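You operate a simulated robot arm through the tools that you are given. There is no shell and no other tool.

Carry out the task below with a simulated robot arm. There is one attempt and no reset: what you move stays moved.

Task
Move the blue plug to P7, pull the nut up, then dab it with paint.
Fine: to the mark with the red wrench; wrench and marker are laid on the bench; leave the other plug, the nuts of P3 and P4 and the other ports as they are.

The check looks at the end state, three seconds after you hand in, the way a careful person would. Anything else that was tipped, shoved, dropped, spilled or broken makes it a failure.

Robot
A 6-joint arm with a two-finger gripper, fixed in place. Base frame: the origin is on the floor under the middle of its stand, x ahead of it, y to its left, z up; the work surface is at about z = 782. Units: mm, degrees, N and s.
With the tool pointing down near the work surface it reaches from about 100 to 700 mm from the base axis. Its first joint turns from -66.0 to 66.0 degrees. Payload 2.45 kg.
The tool frame sits at the grasp point between the pads (the TCP): z along the fingers, y along the line on which they close. The tips reach 30 mm beyond it. The gripper opens to 106 mm; its body begins 79 mm behind the TCP.
Orientation is told as [roll, pitch, yaw] about the base's x, y, z axes, in that order, counted from this pose: with the fingers straight down and closing along the base's y, the tool's x points along the base's -x, its y along +y and its z along -z.

Tools
- The arm moves only by the tool drive_tool. Its argument "plan" is a list of rows, each a list of 3 entries, a list of its own where there are three numbers: the shift along the tool's x, y, z in m, then the turn, a rotation vector about the tool's x, y, z in degrees, then the finger opening in m, from 0 to 0.106. In form: [[[dx, dy, dz], [ax, ay, az], hand], ...]. A call has 1 to 20 rows; each row shifts and turns the commanded pose from where the row before left it, along the tool's axes as they then stand. A row lasts 0.2 s, in which the tool goes at most 50 mm and 8.6 degrees; a call with a longer step from one row to the next is refused whole, and so is a gripper value outside its range. A pose out of reach is approached as far as the arm can. The call stops where the force on the tool passes 40 N (or 10 N more than at its start, if that is more) or the arm is blocked; 0.2 s more then pass. Each finger travels about 153 mm/s and halts on what it meets, pressing with about 44 N; the grip force reading is that of the motor and also rises with nothing between the fingers. The clock runs only during rows and for 0.2 s after the last one: add rows that do not move to give the fingers time. It gives the time, the measured TCP pose, the force on the tool (base axes), the opening and the grip force at its end, in the units of the frame above (readings bear some noise), with the torque about the TCP (base axes, N m) and any sound that the robot's microphone picked up, and new pictures: "views" is both (left out), scene, wrist or none.
- Cameras (640 x 400 px; columns grow to the right, rows downward): "scene" is fixed at [53.2, 409.5, 1404.8]; the picture's right is [-0.79, -0.61, 0.00], its down [-0.34, 0.44, -0.83] and it looks along [0.51, -0.66, -0.55] (base axes); focal length 356 px, centre (320, 200). "wrist" rides on the gripper at [76, -2, -106] in the tool frame; the picture's right is [0.02, 1.00, 0.00], its down [-0.78, 0.02, -0.62] and it looks along [-0.62, 0.01, 0.78] (tool axes); focal length 247 px, centre (320, 200). There is no depth. A picture from a camera that has moved, and an enlarged one, comes with that camera's place and axes in the base frame and with its lens.
- enlarge(camera, box): a new picture of the part [left, top, right, bottom] of that camera's present view, enlarged. It takes no simulated time.
- close_job(): hands the job in; it is judged then, once.

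Nothing tells you positions but the pictures and the camera data. Unless the task says otherwise, let go and move clear before handing in.

The tools are called after "Call:" as a command line: name --argument value ..., lists and objects as JSON in quotes. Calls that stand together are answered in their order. drive_tool: Moves the arm, as the interface text tells. Its arguments: {"type":"object","properties":{"plan":{"type":"array","items":{"type":"array"}},"views":{"type":"string","enum":["both","scene","wrist","none"]}},"required":["plan"]} The other tools are called the same way: enlarge (camera, box) takes an enlarged picture of a part of a camera's view; close_job () hands the job in.

At the start:

```text
t: 0.0
tcp_pos: [312.3, -143.0, 1055.5]
orientation: [0.0, -0.1, 0.1]
wrist_force: [-0.8, 0.1, 0.6]
moment: [-0.01, -0.01, 0.0]
finger_gap: 106.3
gripper_force: 0.1
```

scene: 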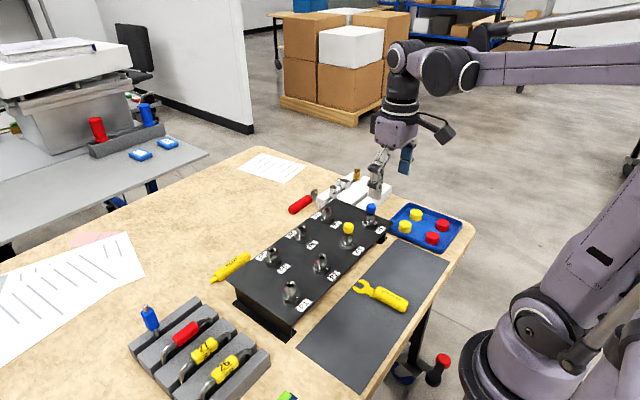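
wrist: 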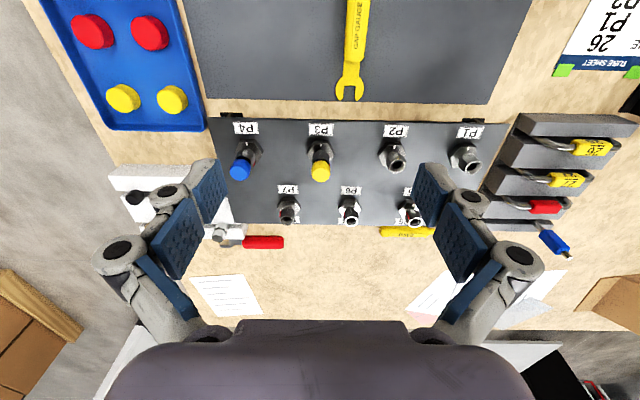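

I see a bench with a black manifold carrying ports P1–P7, a blue plug on P4, a yellow plug on P3, wrenches in a rack, a red-handled tool by the plate and a yellow marker. I'll first enlarge the views to understand the details.

Call:
enlarge --camera "scene" --box '[200, 160, 480, 340]'

Call:
enlarge --camera "wrist" --box '[200, 90, 520, 260]'

Call:
enlarge --camera "scene" --box '[120, 280, 300, 400]'

Call:
enlarge --camera "wrist" --box '[480, 0, 640, 100]'

```text
2.22 times, centred on (340, 250) of scene
camera zoom: at [53.2, 409.5, 1404.8], right [-0.79, -0.61, 0.0], down [-0.34, 0.44, -0.83], along [0.51, -0.66, -0.55], focal length 792 px, centre (276, 89)
```

zoom: 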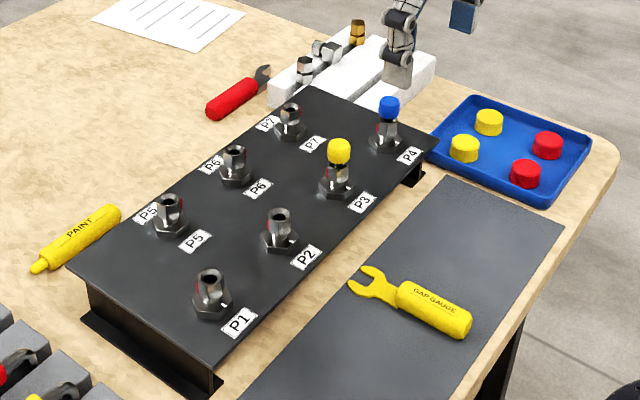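

```text
2.00 times, centred on (360, 175) of wrist
camera zoom: at [236.7, -144.0, 1162.4], right [-0.02, 1.0, 0.0], down [0.78, 0.02, 0.62], along [0.62, 0.01, -0.78], focal length 494 px, centre (240, 250)
```

zoom: 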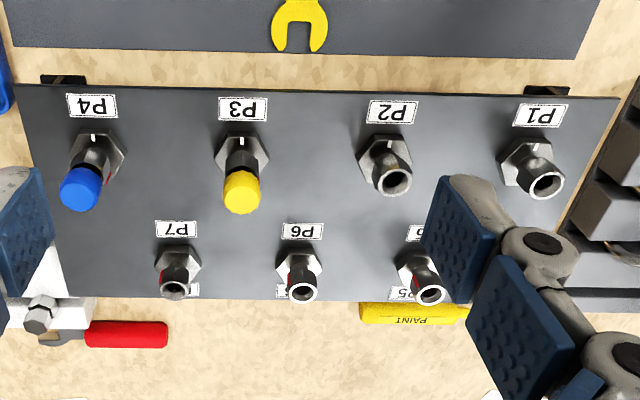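

```text
3.33 times, centred on (210, 340) of scene
camera zoom: at [53.2, 409.5, 1404.8], right [-0.79, -0.61, 0.0], down [-0.34, 0.44, -0.83], along [0.51, -0.66, -0.55], focal length 1188 px, centre (687, -267)
```

zoom: 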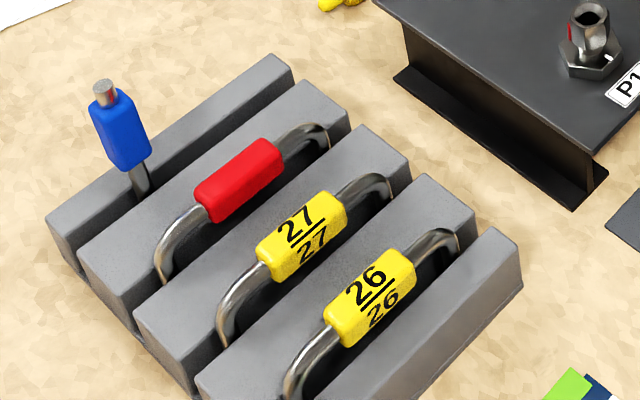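

```text
4.00 times, centred on (560, 50) of wrist
camera zoom: at [236.7, -144.0, 1162.4], right [-0.02, 1.0, 0.0], down [0.78, 0.02, 0.62], along [0.62, 0.01, -0.78], focal length 988 px, centre (-640, 800)
```

zoom: 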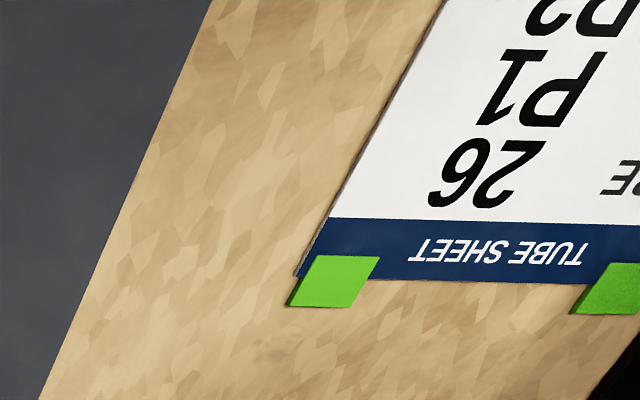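

The plug is near (396, -239, 903) and P7 near (495, -190, 858). I'll zoom in a lot more to read the nuts and their marks.

Call:
enlarge --camera "wrist" --box '[255, 175, 325, 245]'

Call:
enlarge --camera "scene" --box '[300, 190, 350, 230]'

Call:
enlarge --camera "wrist" --box '[215, 110, 345, 195]'

Call:
enlarge --camera "scene" --box '[330, 190, 400, 250]'

Call:
enlarge --camera "scene" --box '[280, 160, 400, 230]'

Call:
enlarge --camera "scene" --box '[200, 240, 270, 290]'

```text
5.71 times, centred on (290, 210) of wrist
camera zoom: at [236.7, -144.0, 1162.4], right [-0.02, 1.0, 0.0], down [0.78, 0.02, 0.62], along [0.62, 0.01, -0.78], focal length 1411 px, centre (491, 143)
```

zoom: 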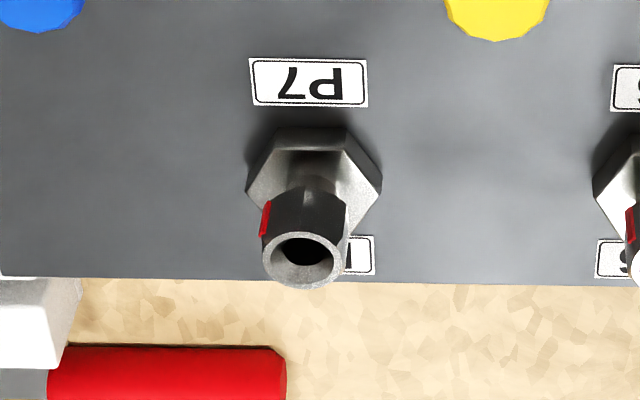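

```text
10.00 times, centred on (325, 210) of scene
camera zoom: at [53.2, 409.5, 1404.8], right [-0.79, -0.61, 0.0], down [-0.34, 0.44, -0.83], along [0.51, -0.66, -0.55], focal length 3564 px, centre (270, 100)
```

zoom: 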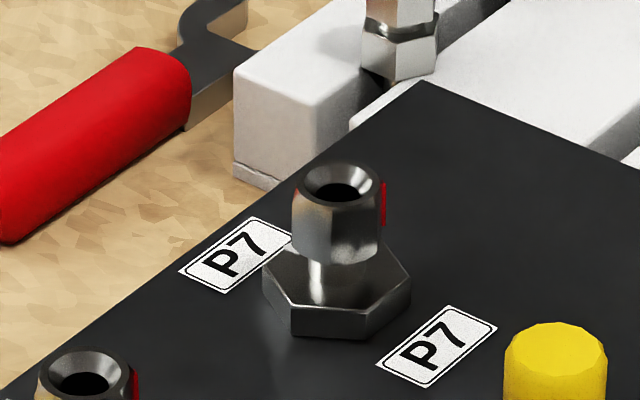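

```text
4.71 times, centred on (280, 152) of wrist
camera zoom: at [236.7, -144.0, 1162.4], right [-0.02, 1.0, 0.0], down [0.78, 0.02, 0.62], along [0.62, 0.01, -0.78], focal length 1162 px, centre (508, 424)
```

zoom: 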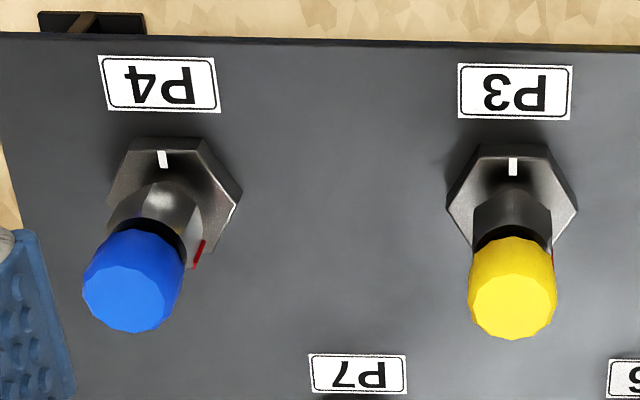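

```text
6.67 times, centred on (365, 220) of scene
camera zoom: at [53.2, 409.5, 1404.8], right [-0.79, -0.61, 0.0], down [-0.34, 0.44, -0.83], along [0.51, -0.66, -0.55], focal length 2376 px, centre (20, 67)
```

zoom: 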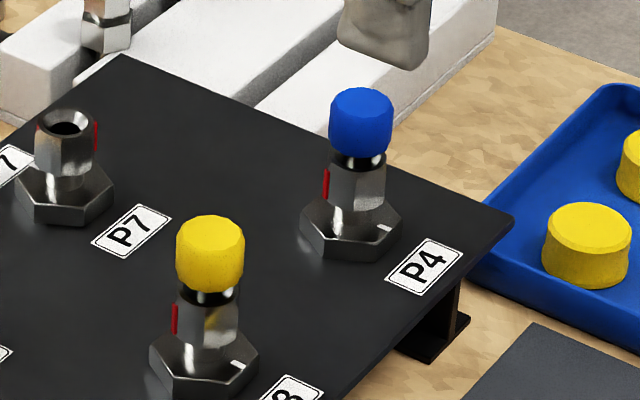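

```text
5.33 times, centred on (340, 195) of scene
camera zoom: at [53.2, 409.5, 1404.8], right [-0.79, -0.61, 0.0], down [-0.34, 0.44, -0.83], along [0.51, -0.66, -0.55], focal length 1900 px, centre (213, 227)
```

zoom: 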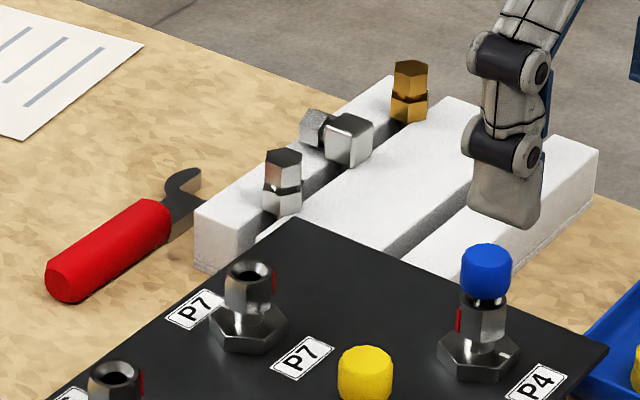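

```text
8.00 times, centred on (235, 265) of scene
camera zoom: at [53.2, 409.5, 1404.8], right [-0.79, -0.61, 0.0], down [-0.34, 0.44, -0.83], along [0.51, -0.66, -0.55], focal length 2851 px, centre (1000, -320)
```

zoom: 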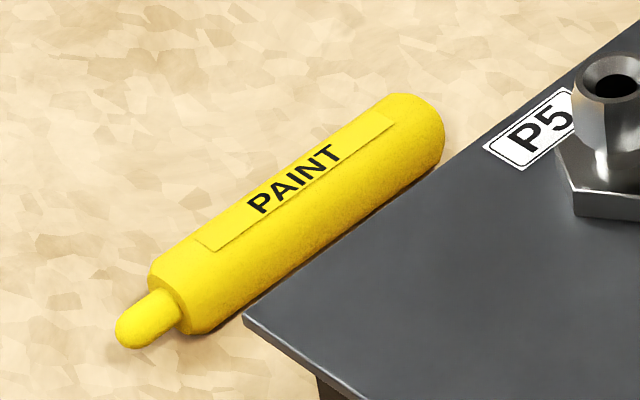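

Each fitting has a big fixed hex body with a white mark (seen on P3/P4) and a smaller nut on top with a red line. P7's white mark must be on a hidden side, so I'll look straight down from above.

Call:
drive_tool --plan '[[[-0.033, -0.011, 0.009], [0, 0, 0], 0.106], [[-0.033, -0.011, 0.009], [0, 0, 0], 0.106], [[-0.033, -0.011, 0.009], [0, 0, 0], 0.106], [[-0.033, -0.011, 0.009], [0, 0, 0], 0.106], [[0, 0, 0], [0, 7.7, 0], 0.106], [[0, 0, 0], [0, 7.7, 0], 0.106], [[0, 0, 0], [0, 7.7, 0], 0.106], [[0, 0, 0], [0, 7.7, 0], 0.106], [[0, 0, 0], [0, 7.7, 0], 0.106], [[0, 0, 0], [0, 0, 0], 0.106]]'

```text
t: 2.2
tcp_pos: [444.7, -186.7, 1019.3]
orientation: [-0.1, 26.9, 0.1]
wrist_force: [-0.8, 0.3, 0.3]
moment: [0.05, -0.01, 0.01]
finger_gap: 105.9
gripper_force: 0.1
out of reach, approached as far as the arm can: row 8, 9
camera wrist: at [424.9, -187.5, 1150.0], right [-0.02, 1.0, 0.01], down [0.98, 0.02, 0.2], along [0.2, 0.01, -0.98], focal length 247 px, centre (320, 200)
```

scene: 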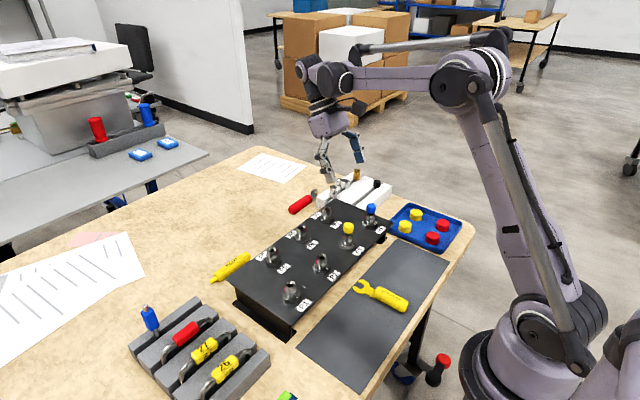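
wrist: 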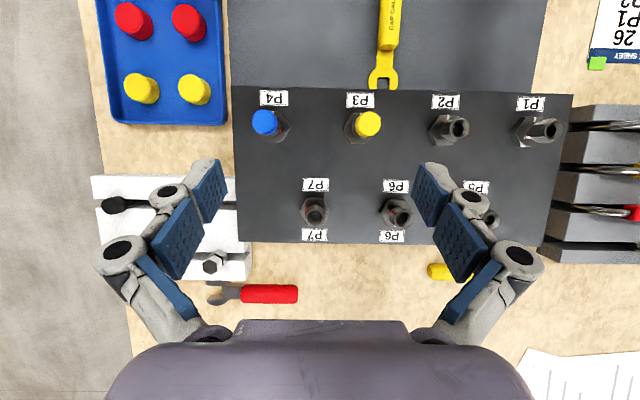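

I'm looking almost straight down now (pitch is limited near 27°). Next I'll zoom in on each port, the red wrench, and the fixture.

Call:
enlarge --camera "wrist" --box '[290, 170, 350, 245]'

Call:
enlarge --camera "wrist" --box '[365, 170, 425, 245]'

Call:
enlarge --camera "wrist" --box '[235, 85, 395, 155]'

Call:
enlarge --camera "wrist" --box '[420, 85, 570, 155]'

Call:
enlarge --camera "wrist" --box '[190, 260, 310, 320]'

Call:
enlarge --camera "wrist" --box '[85, 170, 255, 290]'

```text
5.33 times, centred on (320, 208) of wrist
camera zoom: at [424.9, -187.5, 1150.0], right [-0.02, 1.0, 0.01], down [0.98, 0.02, 0.2], along [0.2, 0.01, -0.98], focal length 1317 px, centre (320, 160)
```

zoom: 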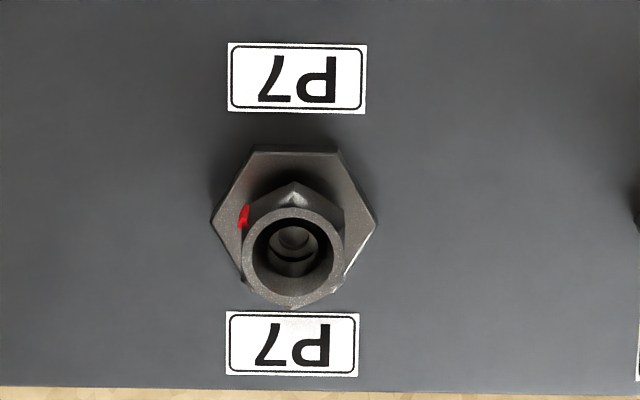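

```text
5.33 times, centred on (395, 208) of wrist
camera zoom: at [424.9, -187.5, 1150.0], right [-0.02, 1.0, 0.01], down [0.98, 0.02, 0.2], along [0.2, 0.01, -0.98], focal length 1317 px, centre (-80, 160)
```

zoom: 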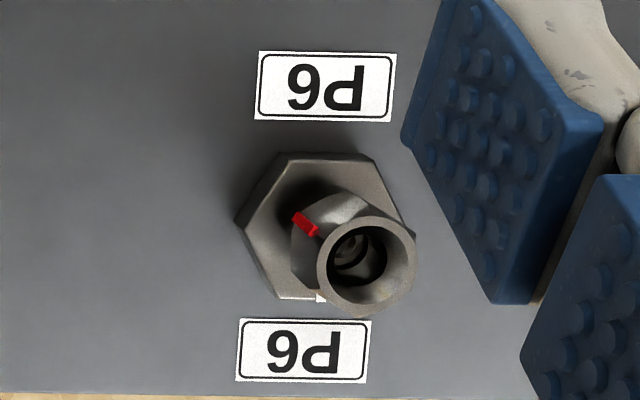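

```text
4.00 times, centred on (315, 120) of wrist
camera zoom: at [424.9, -187.5, 1150.0], right [-0.02, 1.0, 0.01], down [0.98, 0.02, 0.2], along [0.2, 0.01, -0.98], focal length 988 px, centre (340, 520)
```

zoom: 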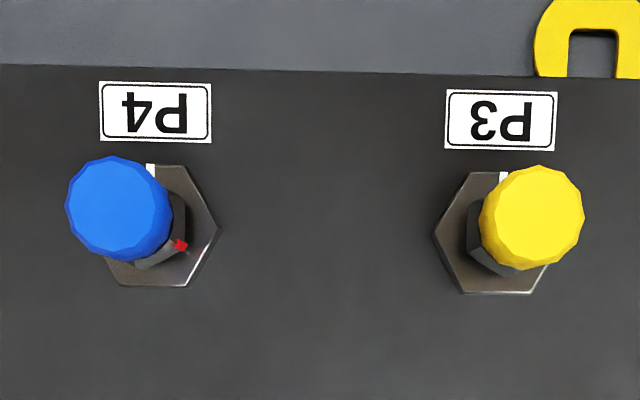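

```text
4.27 times, centred on (495, 120) of wrist
camera zoom: at [424.9, -187.5, 1150.0], right [-0.02, 1.0, 0.01], down [0.98, 0.02, 0.2], along [0.2, 0.01, -0.98], focal length 1054 px, centre (-427, 541)
```

zoom: 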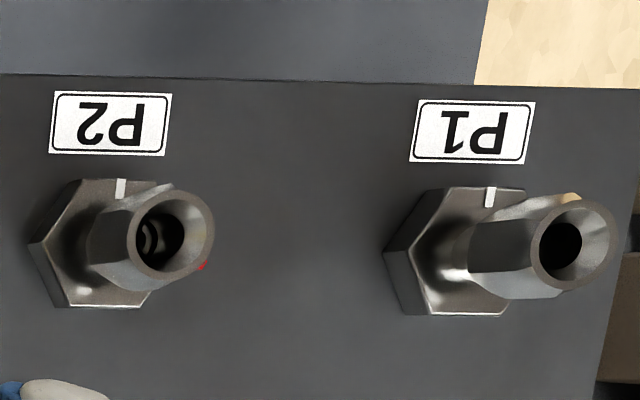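

```text
5.33 times, centred on (250, 290) of wrist
camera zoom: at [424.9, -187.5, 1150.0], right [-0.02, 1.0, 0.01], down [0.98, 0.02, 0.2], along [0.2, 0.01, -0.98], focal length 1317 px, centre (693, -280)
```

zoom: 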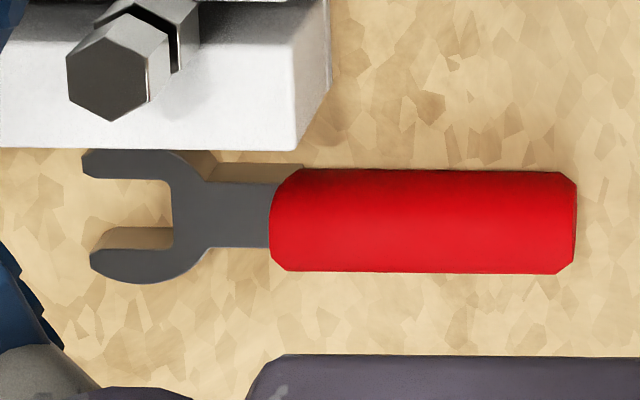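

```text
3.33 times, centred on (170, 230) of wrist
camera zoom: at [424.9, -187.5, 1150.0], right [-0.02, 1.0, 0.01], down [0.98, 0.02, 0.2], along [0.2, 0.01, -0.98], focal length 823 px, centre (820, 100)
```

zoom: 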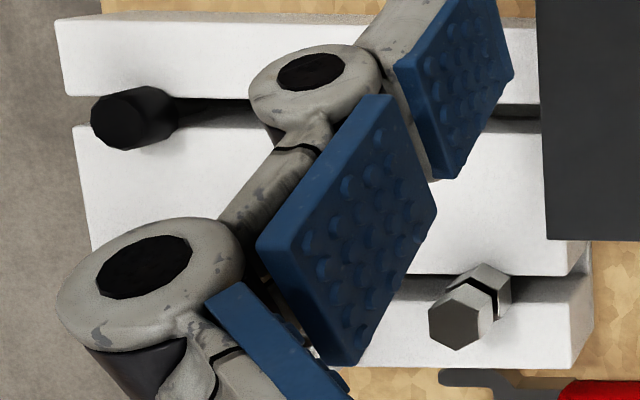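

From above: nut corners carry the red line (P7 at about -120°), and P6's white mark faces +x, so P7's probably does too. P4 is at about (400, -238) and P7 at about (499.5, -190), with the nut top near z 886. I'll level the tool and go above the blue plug.

Call:
drive_tool --plan '[[[0, 0, 0], [0, -7.7, 0], 0.07], [[0, 0, 0], [0, -7.7, 0], 0.07], [[0, 0, 0], [0, -7.7, 0], 0.07], [[0, 0, 0], [0, -3.8, 0], 0.07], [[0, 0, 0], [0, 0, 0], 0.07]]' --views "none"

Call:
enlarge --camera "scene" --box '[270, 270, 320, 310]'

```text
t: 3.4
tcp_pos: [444.7, -185.8, 1019.4]
orientation: [-0.1, -0.3, 0.2]
wrist_force: [0.2, 0.1, -1.2]
moment: [0.02, -0.01, -0.02]
finger_gap: 69.9
gripper_force: 0.1
```

```text
10.00 times, centred on (295, 290) of scene
camera zoom: at [53.2, 409.5, 1404.8], right [-0.79, -0.61, 0.0], down [-0.34, 0.44, -0.83], along [0.51, -0.66, -0.55], focal length 3564 px, centre (570, -700)
```

zoom: 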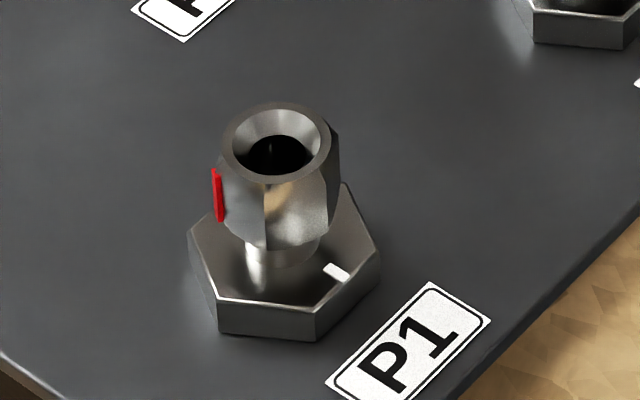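

No paint on P1; all nuts share the same start state relative to their marks. Now I'll move above the blue plug.

Call:
drive_tool --plan '[[[0.0149, -0.0174, 0.01], [0, 0, 0], 0.07], [[0.0149, -0.0174, 0.01], [0, 0, 0], 0.07], [[0.0149, -0.0174, 0.01], [0, 0.2, 0], 0.07], [[0, 0, 0.01], [0, 0, 0], 0.07], [[0, 0, 0], [0, 0, 0], 0.07]]'

Call:
enlarge --camera "wrist" --box '[270, 90, 370, 170]'

Call:
enlarge --camera "scene" --box '[330, 160, 420, 240]'

```text
t: 4.6
tcp_pos: [399.7, -238.1, 980.4]
orientation: [0.0, 0.0, 0.1]
wrist_force: [0.8, 0.3, 0.1]
moment: [0.03, -0.03, -0.01]
finger_gap: 69.9
gripper_force: 0.1
camera wrist: at [324.8, -239.9, 1087.0], right [-0.02, 1.0, 0.0], down [0.78, 0.02, 0.62], along [0.62, 0.01, -0.78], focal length 247 px, centre (320, 200)
```

scene: 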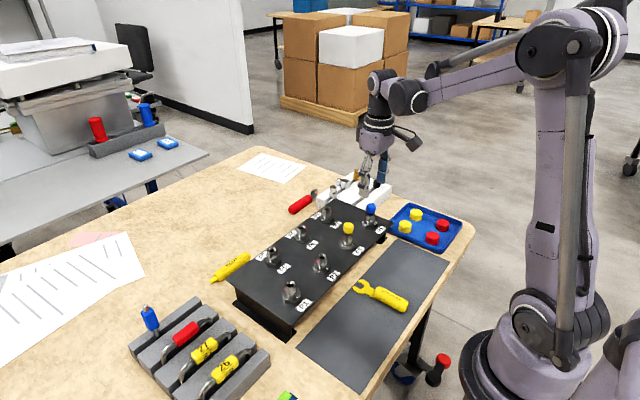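
wrist: 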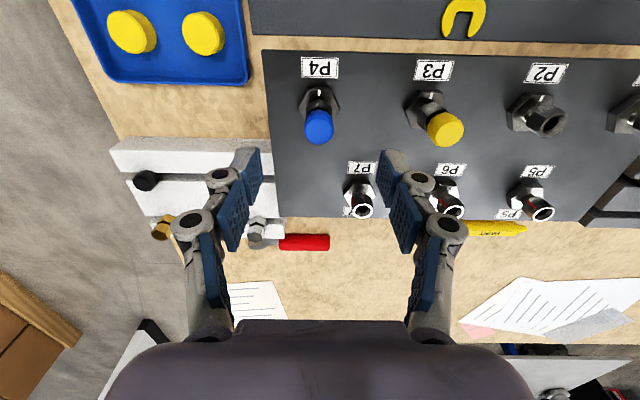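

```text
5.00 times, centred on (320, 130) of wrist
camera zoom: at [324.8, -239.9, 1087.0], right [-0.02, 1.0, 0.0], down [0.78, 0.02, 0.62], along [0.62, 0.01, -0.78], focal length 1235 px, centre (320, 550)
```

zoom: 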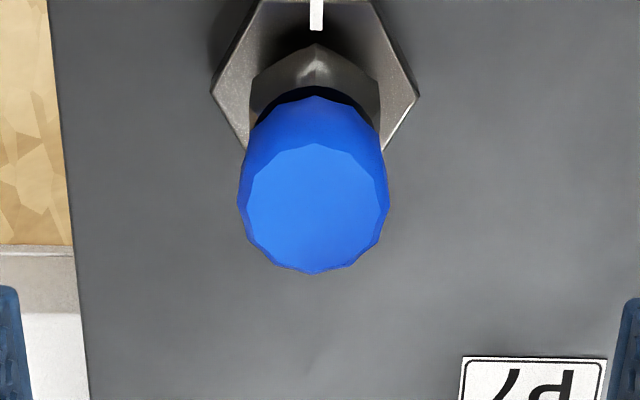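

```text
5.00 times, centred on (375, 200) of scene
camera zoom: at [53.2, 409.5, 1404.8], right [-0.79, -0.61, 0.0], down [-0.34, 0.44, -0.83], along [0.51, -0.66, -0.55], focal length 1782 px, centre (45, 200)
```

zoom: 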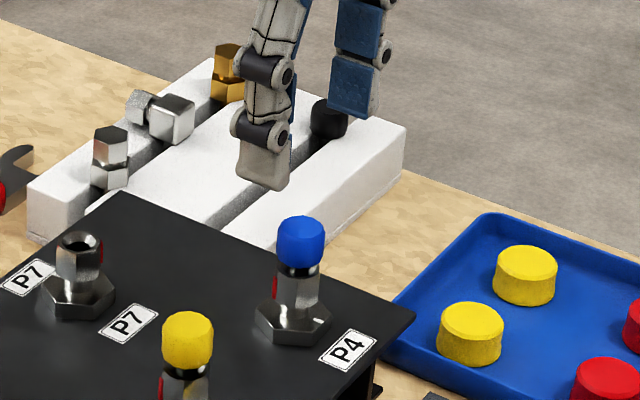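

The plug top is near z 912 and about 1.5 mm to the -y side of my tool. I'll correct that and descend to just above it for a closer look.

Call:
drive_tool --plan '[[[0, -0.0014, 0.015], [0, 0, 0], 0.07], [[0, 0, 0.013], [0, 0, 0], 0.07], [[0, 0, 0], [0, 0, 0], 0.07]]'

Call:
enlarge --camera "wrist" --box '[270, 100, 370, 200]'

Call:
enlarge --camera "scene" --box '[330, 160, 420, 240]'

```text
t: 5.4
tcp_pos: [400.5, -240.5, 951.7]
orientation: [0.0, 0.0, 0.1]
wrist_force: [0.2, 0.2, -0.2]
moment: [0.04, 0.0, 0.01]
finger_gap: 69.8
gripper_force: 0.2
camera wrist: at [324.5, -241.2, 1058.8], right [-0.02, 1.0, 0.0], down [0.78, 0.02, 0.62], along [0.62, 0.01, -0.78], focal length 247 px, centre (320, 200)
```

scene: 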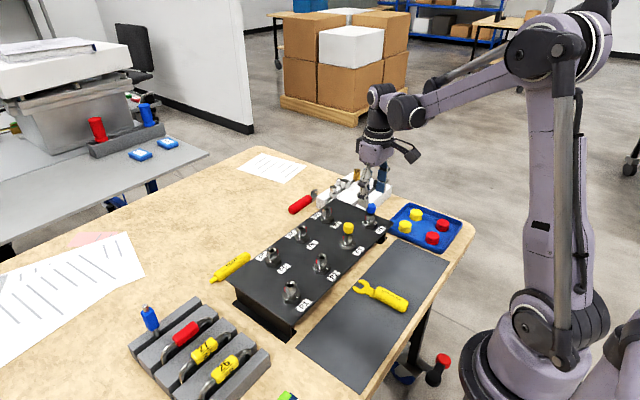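
wrist: 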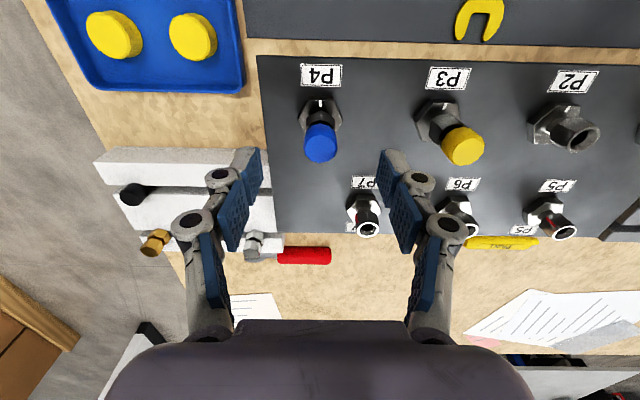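

```text
4.00 times, centred on (320, 150) of wrist
camera zoom: at [324.5, -241.2, 1058.8], right [-0.02, 1.0, 0.0], down [0.78, 0.02, 0.62], along [0.62, 0.01, -0.78], focal length 988 px, centre (320, 400)
```

zoom: 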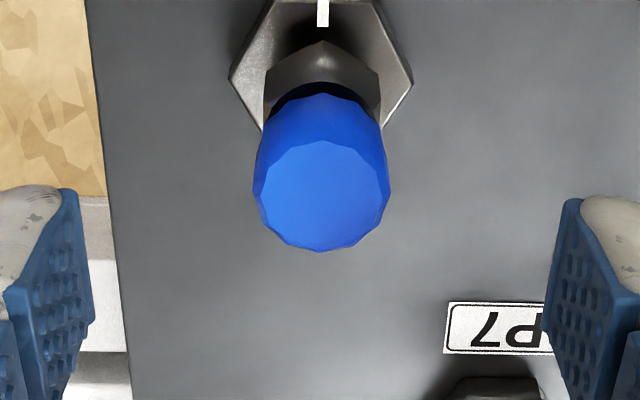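

```text
5.00 times, centred on (375, 200) of scene
camera zoom: at [53.2, 409.5, 1404.8], right [-0.79, -0.61, 0.0], down [-0.34, 0.44, -0.83], along [0.51, -0.66, -0.55], focal length 1782 px, centre (45, 200)
```

zoom: 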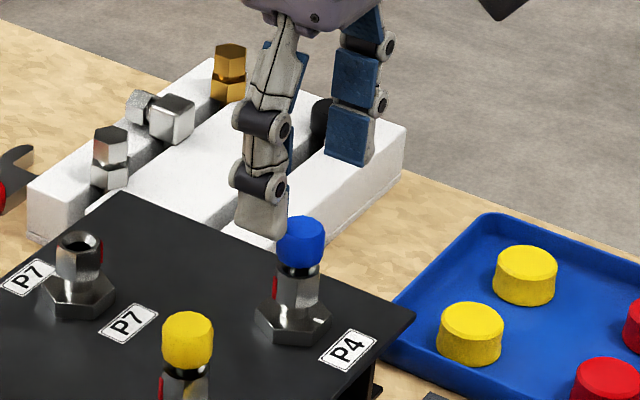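

Centred well between the pads. I'll descend so the fingertips sit at the plug's lower edge (z≈892) and close.

Call:
drive_tool --plan '[[[0.001, 0, 0.015], [0, 0, 0], 0.07], [[0, 0, 0.015], [0, 0, 0], 0.07], [[0, 0, 0], [0, 0, 0], 0.05], [[0, 0, 0], [0, 0, 0], 0.035]]'

Call:
enlarge --camera "scene" --box '[345, 180, 395, 230]'

Call:
enlarge --camera "wrist" --box '[270, 100, 370, 200]'

```text
t: 6.4
tcp_pos: [399.4, -240.4, 922.6]
orientation: [0.0, 0.0, 0.0]
wrist_force: [0.7, -0.2, -0.3]
moment: [-0.02, 0.02, 0.02]
finger_gap: 35.1
gripper_force: 0.0
camera wrist: at [323.6, -241.8, 1029.2], right [-0.02, 1.0, 0.0], down [0.78, 0.02, 0.62], along [0.62, 0.01, -0.78], focal length 247 px, centre (320, 200)
```

scene: 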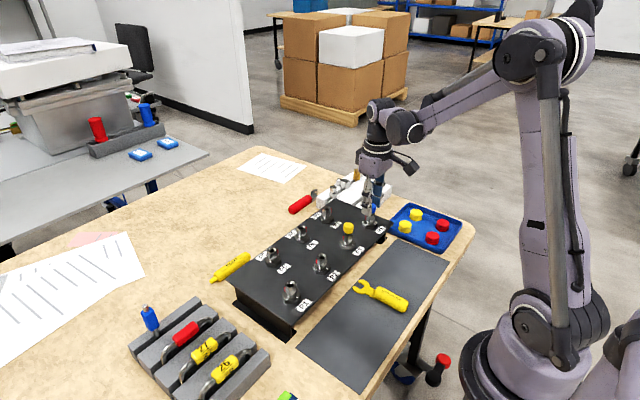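
wrist: 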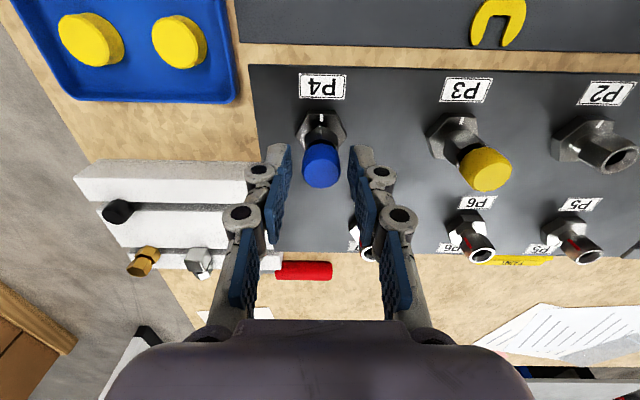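

```text
8.00 times, centred on (370, 205) of scene
camera zoom: at [53.2, 409.5, 1404.8], right [-0.79, -0.61, 0.0], down [-0.34, 0.44, -0.83], along [0.51, -0.66, -0.55], focal length 2851 px, centre (-80, 160)
```

zoom: 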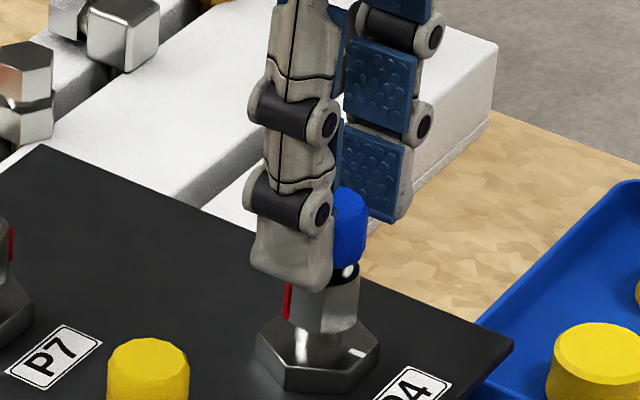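

```text
4.00 times, centred on (320, 150) of wrist
camera zoom: at [323.6, -241.8, 1029.2], right [-0.02, 1.0, 0.0], down [0.78, 0.02, 0.62], along [0.62, 0.01, -0.78], focal length 988 px, centre (320, 400)
```

zoom: 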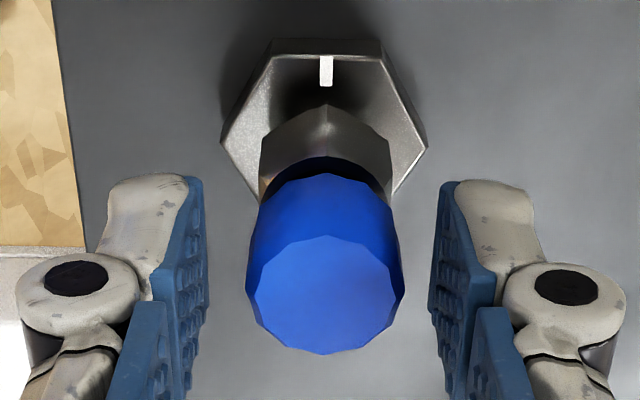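

Everything lines up, with the pads clear of the nut. Closing on the plug.

Call:
drive_tool --plan '[[[0, 0, 0], [0, 0, 0], 0.025], [[0, 0, 0], [0, 0, 0], 0.01], [[0, 0, 0], [0, 0, 0], 0.01], [[0, 0, 0], [0, 0, 0], 0.01]]'

Call:
enlarge --camera "scene" --box '[345, 180, 395, 230]'

Call:
enlarge --camera "wrist" --box '[270, 100, 370, 200]'

```text
t: 7.4
tcp_pos: [399.2, -240.0, 922.1]
orientation: [0.0, 0.1, 0.2]
wrist_force: [0.3, 0.1, -0.2]
moment: [0.01, 0.01, 0.0]
finger_gap: 20.0
gripper_force: 43.5
camera wrist: at [323.6, -241.7, 1029.3], right [-0.02, 1.0, 0.0], down [0.78, 0.02, 0.62], along [0.62, 0.01, -0.78], focal length 247 px, centre (320, 200)
```

scene: 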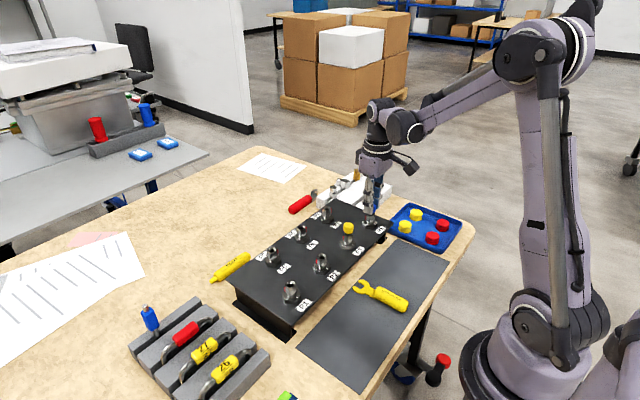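
wrist: 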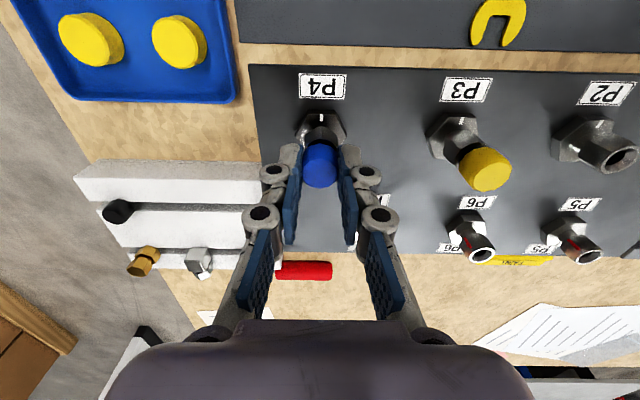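

```text
8.00 times, centred on (370, 205) of scene
camera zoom: at [53.2, 409.5, 1404.8], right [-0.79, -0.61, 0.0], down [-0.34, 0.44, -0.83], along [0.51, -0.66, -0.55], focal length 2851 px, centre (-80, 160)
```

zoom: 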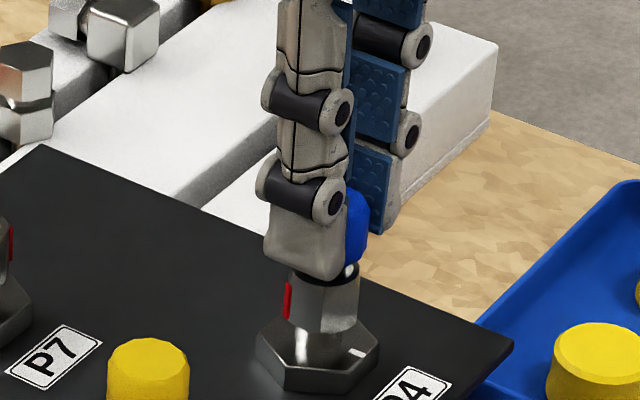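

```text
4.00 times, centred on (320, 150) of wrist
camera zoom: at [323.6, -241.7, 1029.3], right [-0.02, 1.0, 0.0], down [0.78, 0.02, 0.62], along [0.62, 0.01, -0.78], focal length 988 px, centre (320, 400)
```

zoom: 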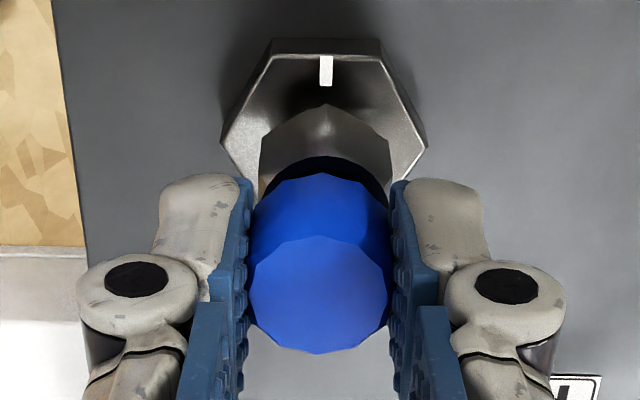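

Firm grip (gap 20 mm, 43 N). Now I'll pull straight up slowly.

Call:
drive_tool --plan '[[[0, 0, -0.003], [0, 0, 0], 0.01], [[0, 0, -0.004], [0, 0, 0], 0.01], [[0, 0, -0.006], [0, 0, 0], 0.01], [[0, 0, -0.008], [0, 0, 0], 0.01], [[0, 0, -0.01], [0, 0, 0], 0.01]]'

Call:
enlarge --camera "scene" --box '[345, 170, 405, 230]'

```text
t: 8.6
tcp_pos: [398.8, -240.0, 952.1]
orientation: [0.0, 0.0, 0.1]
wrist_force: [0.5, -0.4, -0.6]
moment: [-0.03, -0.02, -0.01]
finger_gap: 20.3
gripper_force: 44.0
camera wrist: at [323.6, -241.5, 1060.3], right [-0.02, 1.0, 0.0], down [0.78, 0.02, 0.62], along [0.62, 0.01, -0.78], focal length 247 px, centre (320, 200)
```

scene: 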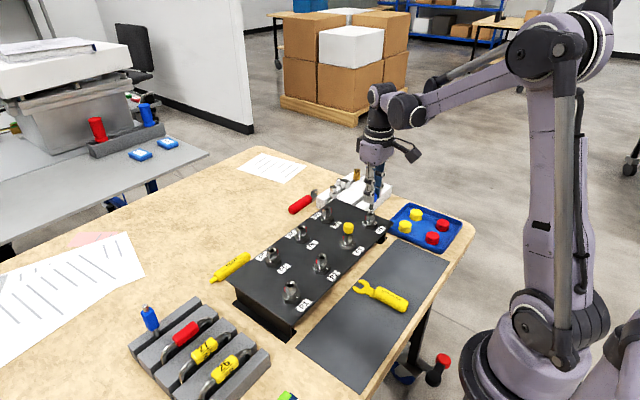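
wrist: 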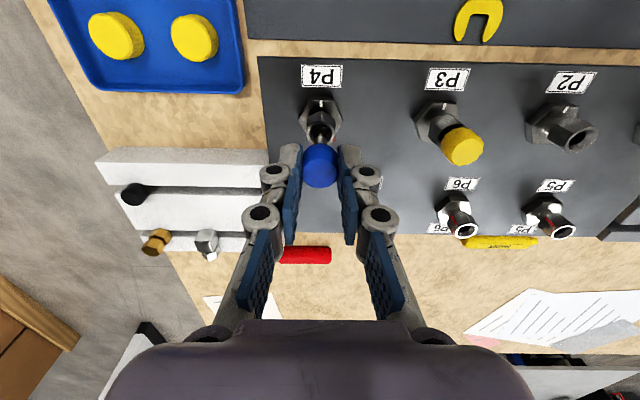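

```text
6.67 times, centred on (375, 200) of scene
camera zoom: at [53.2, 409.5, 1404.8], right [-0.79, -0.61, 0.0], down [-0.34, 0.44, -0.83], along [0.51, -0.66, -0.55], focal length 2376 px, centre (-47, 200)
```

zoom: 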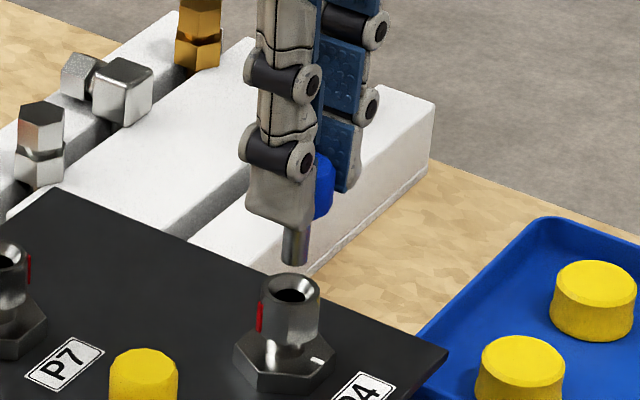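

The plug is out, its stem end just above the P4 nut and held straight. I'll take a reference zoom of the P4 nut relative to the tool so I can match the same view over P7.

Call:
enlarge --camera "wrist" --box '[290, 80, 350, 150]'

Call:
drive_tool --plan '[[[0, 0, -0.01], [0, 0, 0], 0.01], [[0, 0, -0.01], [0, 0, 0], 0.01], [[0, 0, 0], [0, 0, 0], 0.01]]' --views "none"

Call:
enlarge --camera "wrist" --box '[290, 80, 350, 150]'

Call:
enlarge --camera "scene" --box '[345, 170, 405, 230]'

```text
5.71 times, centred on (320, 115) of wrist
camera zoom: at [323.6, -241.5, 1060.3], right [-0.02, 1.0, 0.0], down [0.78, 0.02, 0.62], along [0.62, 0.01, -0.78], focal length 1411 px, centre (320, 686)
```

zoom: 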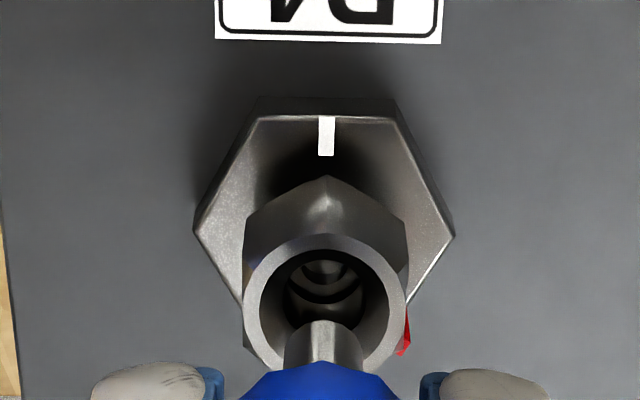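

```text
t: 9.4
tcp_pos: [399.3, -240.2, 973.6]
orientation: [0.0, 0.0, 0.1]
wrist_force: [-0.6, -0.1, -0.6]
moment: [-0.01, -0.01, 0.02]
finger_gap: 20.2
gripper_force: 44.1
```

```text
5.71 times, centred on (320, 115) of wrist
camera zoom: at [323.9, -241.3, 1079.8], right [-0.02, 1.0, 0.0], down [0.78, 0.02, 0.62], along [0.62, 0.01, -0.78], focal length 1411 px, centre (320, 686)
```

zoom: 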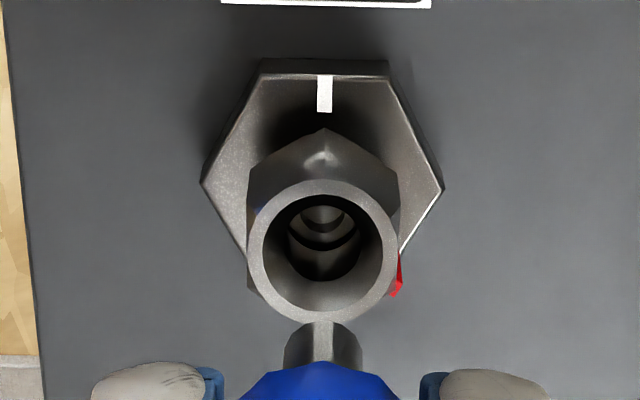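

```text
6.67 times, centred on (375, 200) of scene
camera zoom: at [53.2, 409.5, 1404.8], right [-0.79, -0.61, 0.0], down [-0.34, 0.44, -0.83], along [0.51, -0.66, -0.55], focal length 2376 px, centre (-47, 200)
```

zoom: 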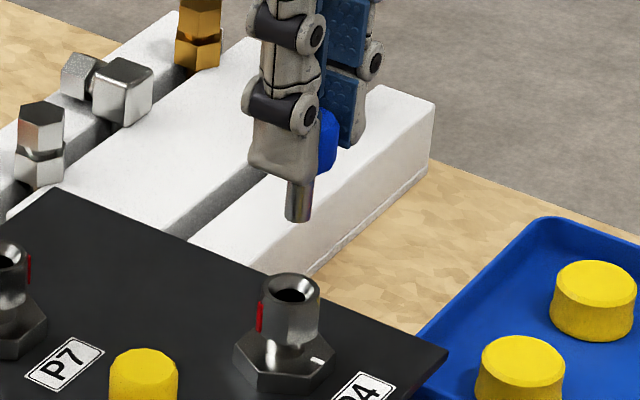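

Reference: with the tool aligned over P4, the nut ring is centred at about (322, 252) in this zoom. I'll move by the estimated P4→P7 offset at the same height and compare.

Call:
drive_tool --plan '[[[-0.0249, 0.012, 0], [0, 0, 0], 0.01], [[-0.0249, 0.012, 0], [0, 0, 0], 0.01], [[-0.0249, 0.012, 0], [0, 0, 0], 0.01], [[-0.0248, 0.012, 0], [0, 0, 0], 0.01], [[0, 0, 0], [0, 0, 0], 0.01], [[0, 0, 0], [0, 0, 0], 0.01]]'

Call:
enlarge --camera "wrist" --box '[290, 80, 350, 150]'

Call:
enlarge --camera "scene" --box '[295, 170, 355, 230]'

```text
t: 10.8
tcp_pos: [498.5, -192.4, 972.2]
orientation: [0.0, 0.0, 0.1]
wrist_force: [1.5, 1.1, -0.3]
moment: [0.0, 0.0, 0.01]
finger_gap: 20.2
gripper_force: 44.3
camera wrist: at [423.4, -192.9, 1079.0], right [-0.02, 1.0, 0.0], down [0.78, 0.02, 0.62], along [0.62, 0.01, -0.78], focal length 247 px, centre (320, 200)
```

scene: 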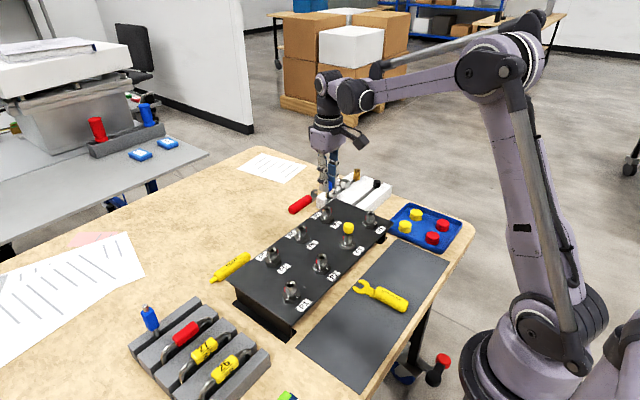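
wrist: 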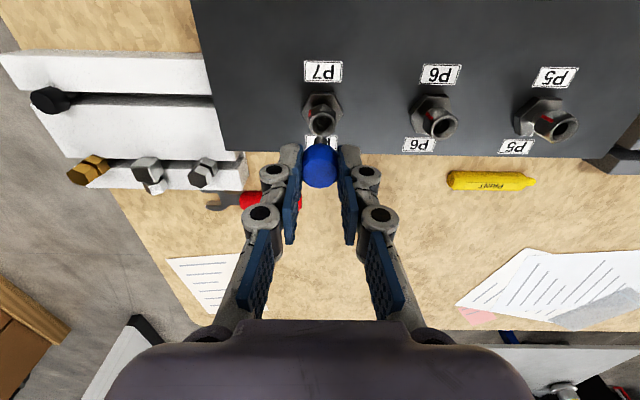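

```text
5.71 times, centred on (320, 115) of wrist
camera zoom: at [423.4, -192.9, 1079.0], right [-0.02, 1.0, 0.0], down [0.78, 0.02, 0.62], along [0.62, 0.01, -0.78], focal length 1411 px, centre (320, 686)
```

zoom: 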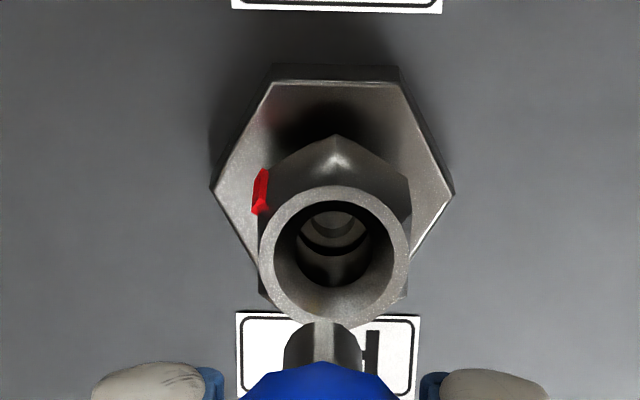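

```text
6.67 times, centred on (325, 200) of scene
camera zoom: at [53.2, 409.5, 1404.8], right [-0.79, -0.61, 0.0], down [-0.34, 0.44, -0.83], along [0.51, -0.66, -0.55], focal length 2376 px, centre (287, 200)
```

zoom: 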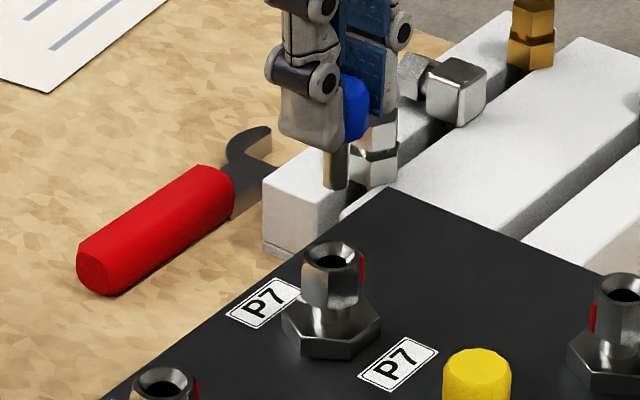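

The P7 nut appears about 11 px right and 4 px lower than the reference, so I need +1.5 mm in y and +0.6 mm in x. Correcting and rechecking.

Call:
drive_tool --plan '[[[-0.0006, 0.0015, 0], [0, 0, 0], 0.01], [[0, 0, 0], [0, 0, 0], 0.01], [[0, 0, 0], [0, 0, 0], 0.01]]' --views "none"

Call:
enlarge --camera "wrist" --box '[290, 80, 350, 150]'

```text
t: 11.6
tcp_pos: [498.9, -190.3, 972.0]
orientation: [0.1, 0.0, 0.1]
wrist_force: [0.6, -0.2, -0.4]
moment: [0.01, 0.0, 0.0]
finger_gap: 20.3
gripper_force: 44.0
```

```text
5.71 times, centred on (320, 115) of wrist
camera zoom: at [423.6, -191.4, 1079.0], right [-0.02, 1.0, 0.0], down [0.78, 0.02, 0.62], along [0.62, 0.01, -0.78], focal length 1411 px, centre (320, 686)
```

zoom: 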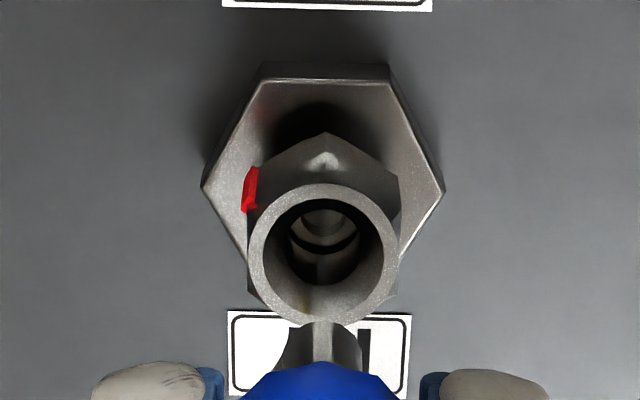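

Aligned to within a fraction of a millimetre. I'll lower to just above the bore and check again.

Call:
drive_tool --plan '[[[-0.0002, -0.0001, 0.01], [0, 0, 0], 0.01], [[0, 0, 0.01], [0, 0, 0], 0.01], [[0, 0, 0], [0, 0, 0], 0.01]]' --views "none"

Call:
enlarge --camera "wrist" --box '[290, 80, 350, 150]'

Call:
enlarge --camera "scene" --box '[295, 170, 355, 230]'

```text
t: 12.4
tcp_pos: [499.8, -191.8, 952.6]
orientation: [0.0, -0.1, 0.1]
wrist_force: [-0.2, 0.5, 0.2]
moment: [0.0, 0.03, 0.01]
finger_gap: 20.0
gripper_force: 43.8
```

```text
5.71 times, centred on (320, 115) of wrist
camera zoom: at [423.8, -192.2, 1059.1], right [-0.02, 1.0, 0.0], down [0.78, 0.02, 0.62], along [0.62, 0.01, -0.78], focal length 1411 px, centre (320, 686)
```

zoom: 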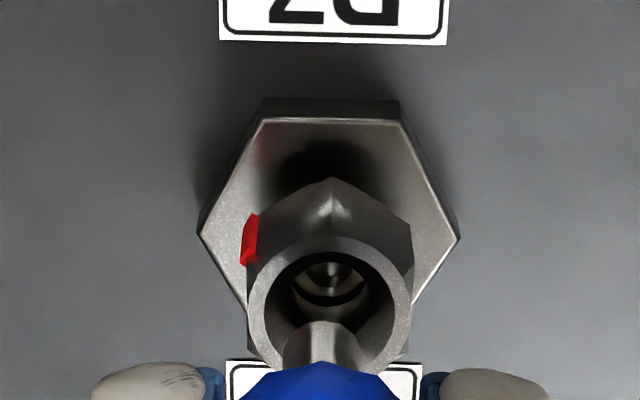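

```text
6.67 times, centred on (325, 200) of scene
camera zoom: at [53.2, 409.5, 1404.8], right [-0.79, -0.61, 0.0], down [-0.34, 0.44, -0.83], along [0.51, -0.66, -0.55], focal length 2376 px, centre (287, 200)
```

zoom: 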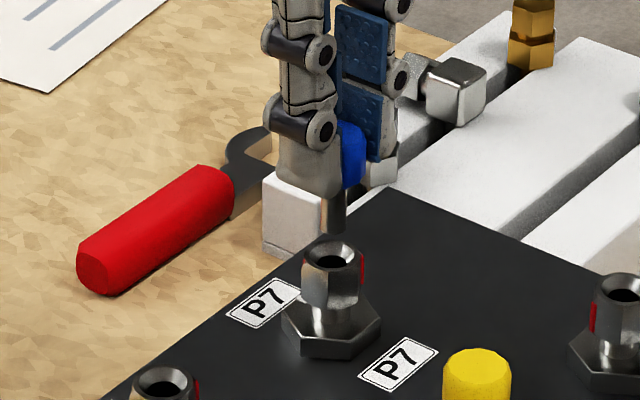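

Still about 0.5 mm off in both x and y compared with the P4 reference at this height. I'll nudge and check.

Call:
drive_tool --plan '[[[-0.0005, 0.0006, 0], [0, 0, 0], 0.01], [[0, 0, 0], [0, 0, 0], 0.01], [[0, 0, 0], [0, 0, 0], 0.01]]' --views "none"

Call:
enlarge --camera "wrist" --box '[290, 80, 350, 150]'

```text
t: 13.2
tcp_pos: [499.5, -189.6, 951.5]
orientation: [0.0, 0.0, 0.1]
wrist_force: [-0.4, -1.0, 0.2]
moment: [-0.01, -0.01, 0.02]
finger_gap: 20.4
gripper_force: 43.8
```

```text
5.71 times, centred on (320, 115) of wrist
camera zoom: at [424.5, -191.2, 1059.0], right [-0.02, 1.0, 0.0], down [0.78, 0.02, 0.62], along [0.62, 0.01, -0.78], focal length 1411 px, centre (320, 686)
```

zoom: 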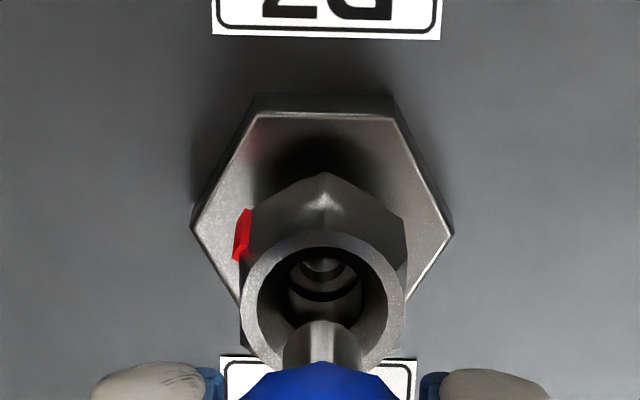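

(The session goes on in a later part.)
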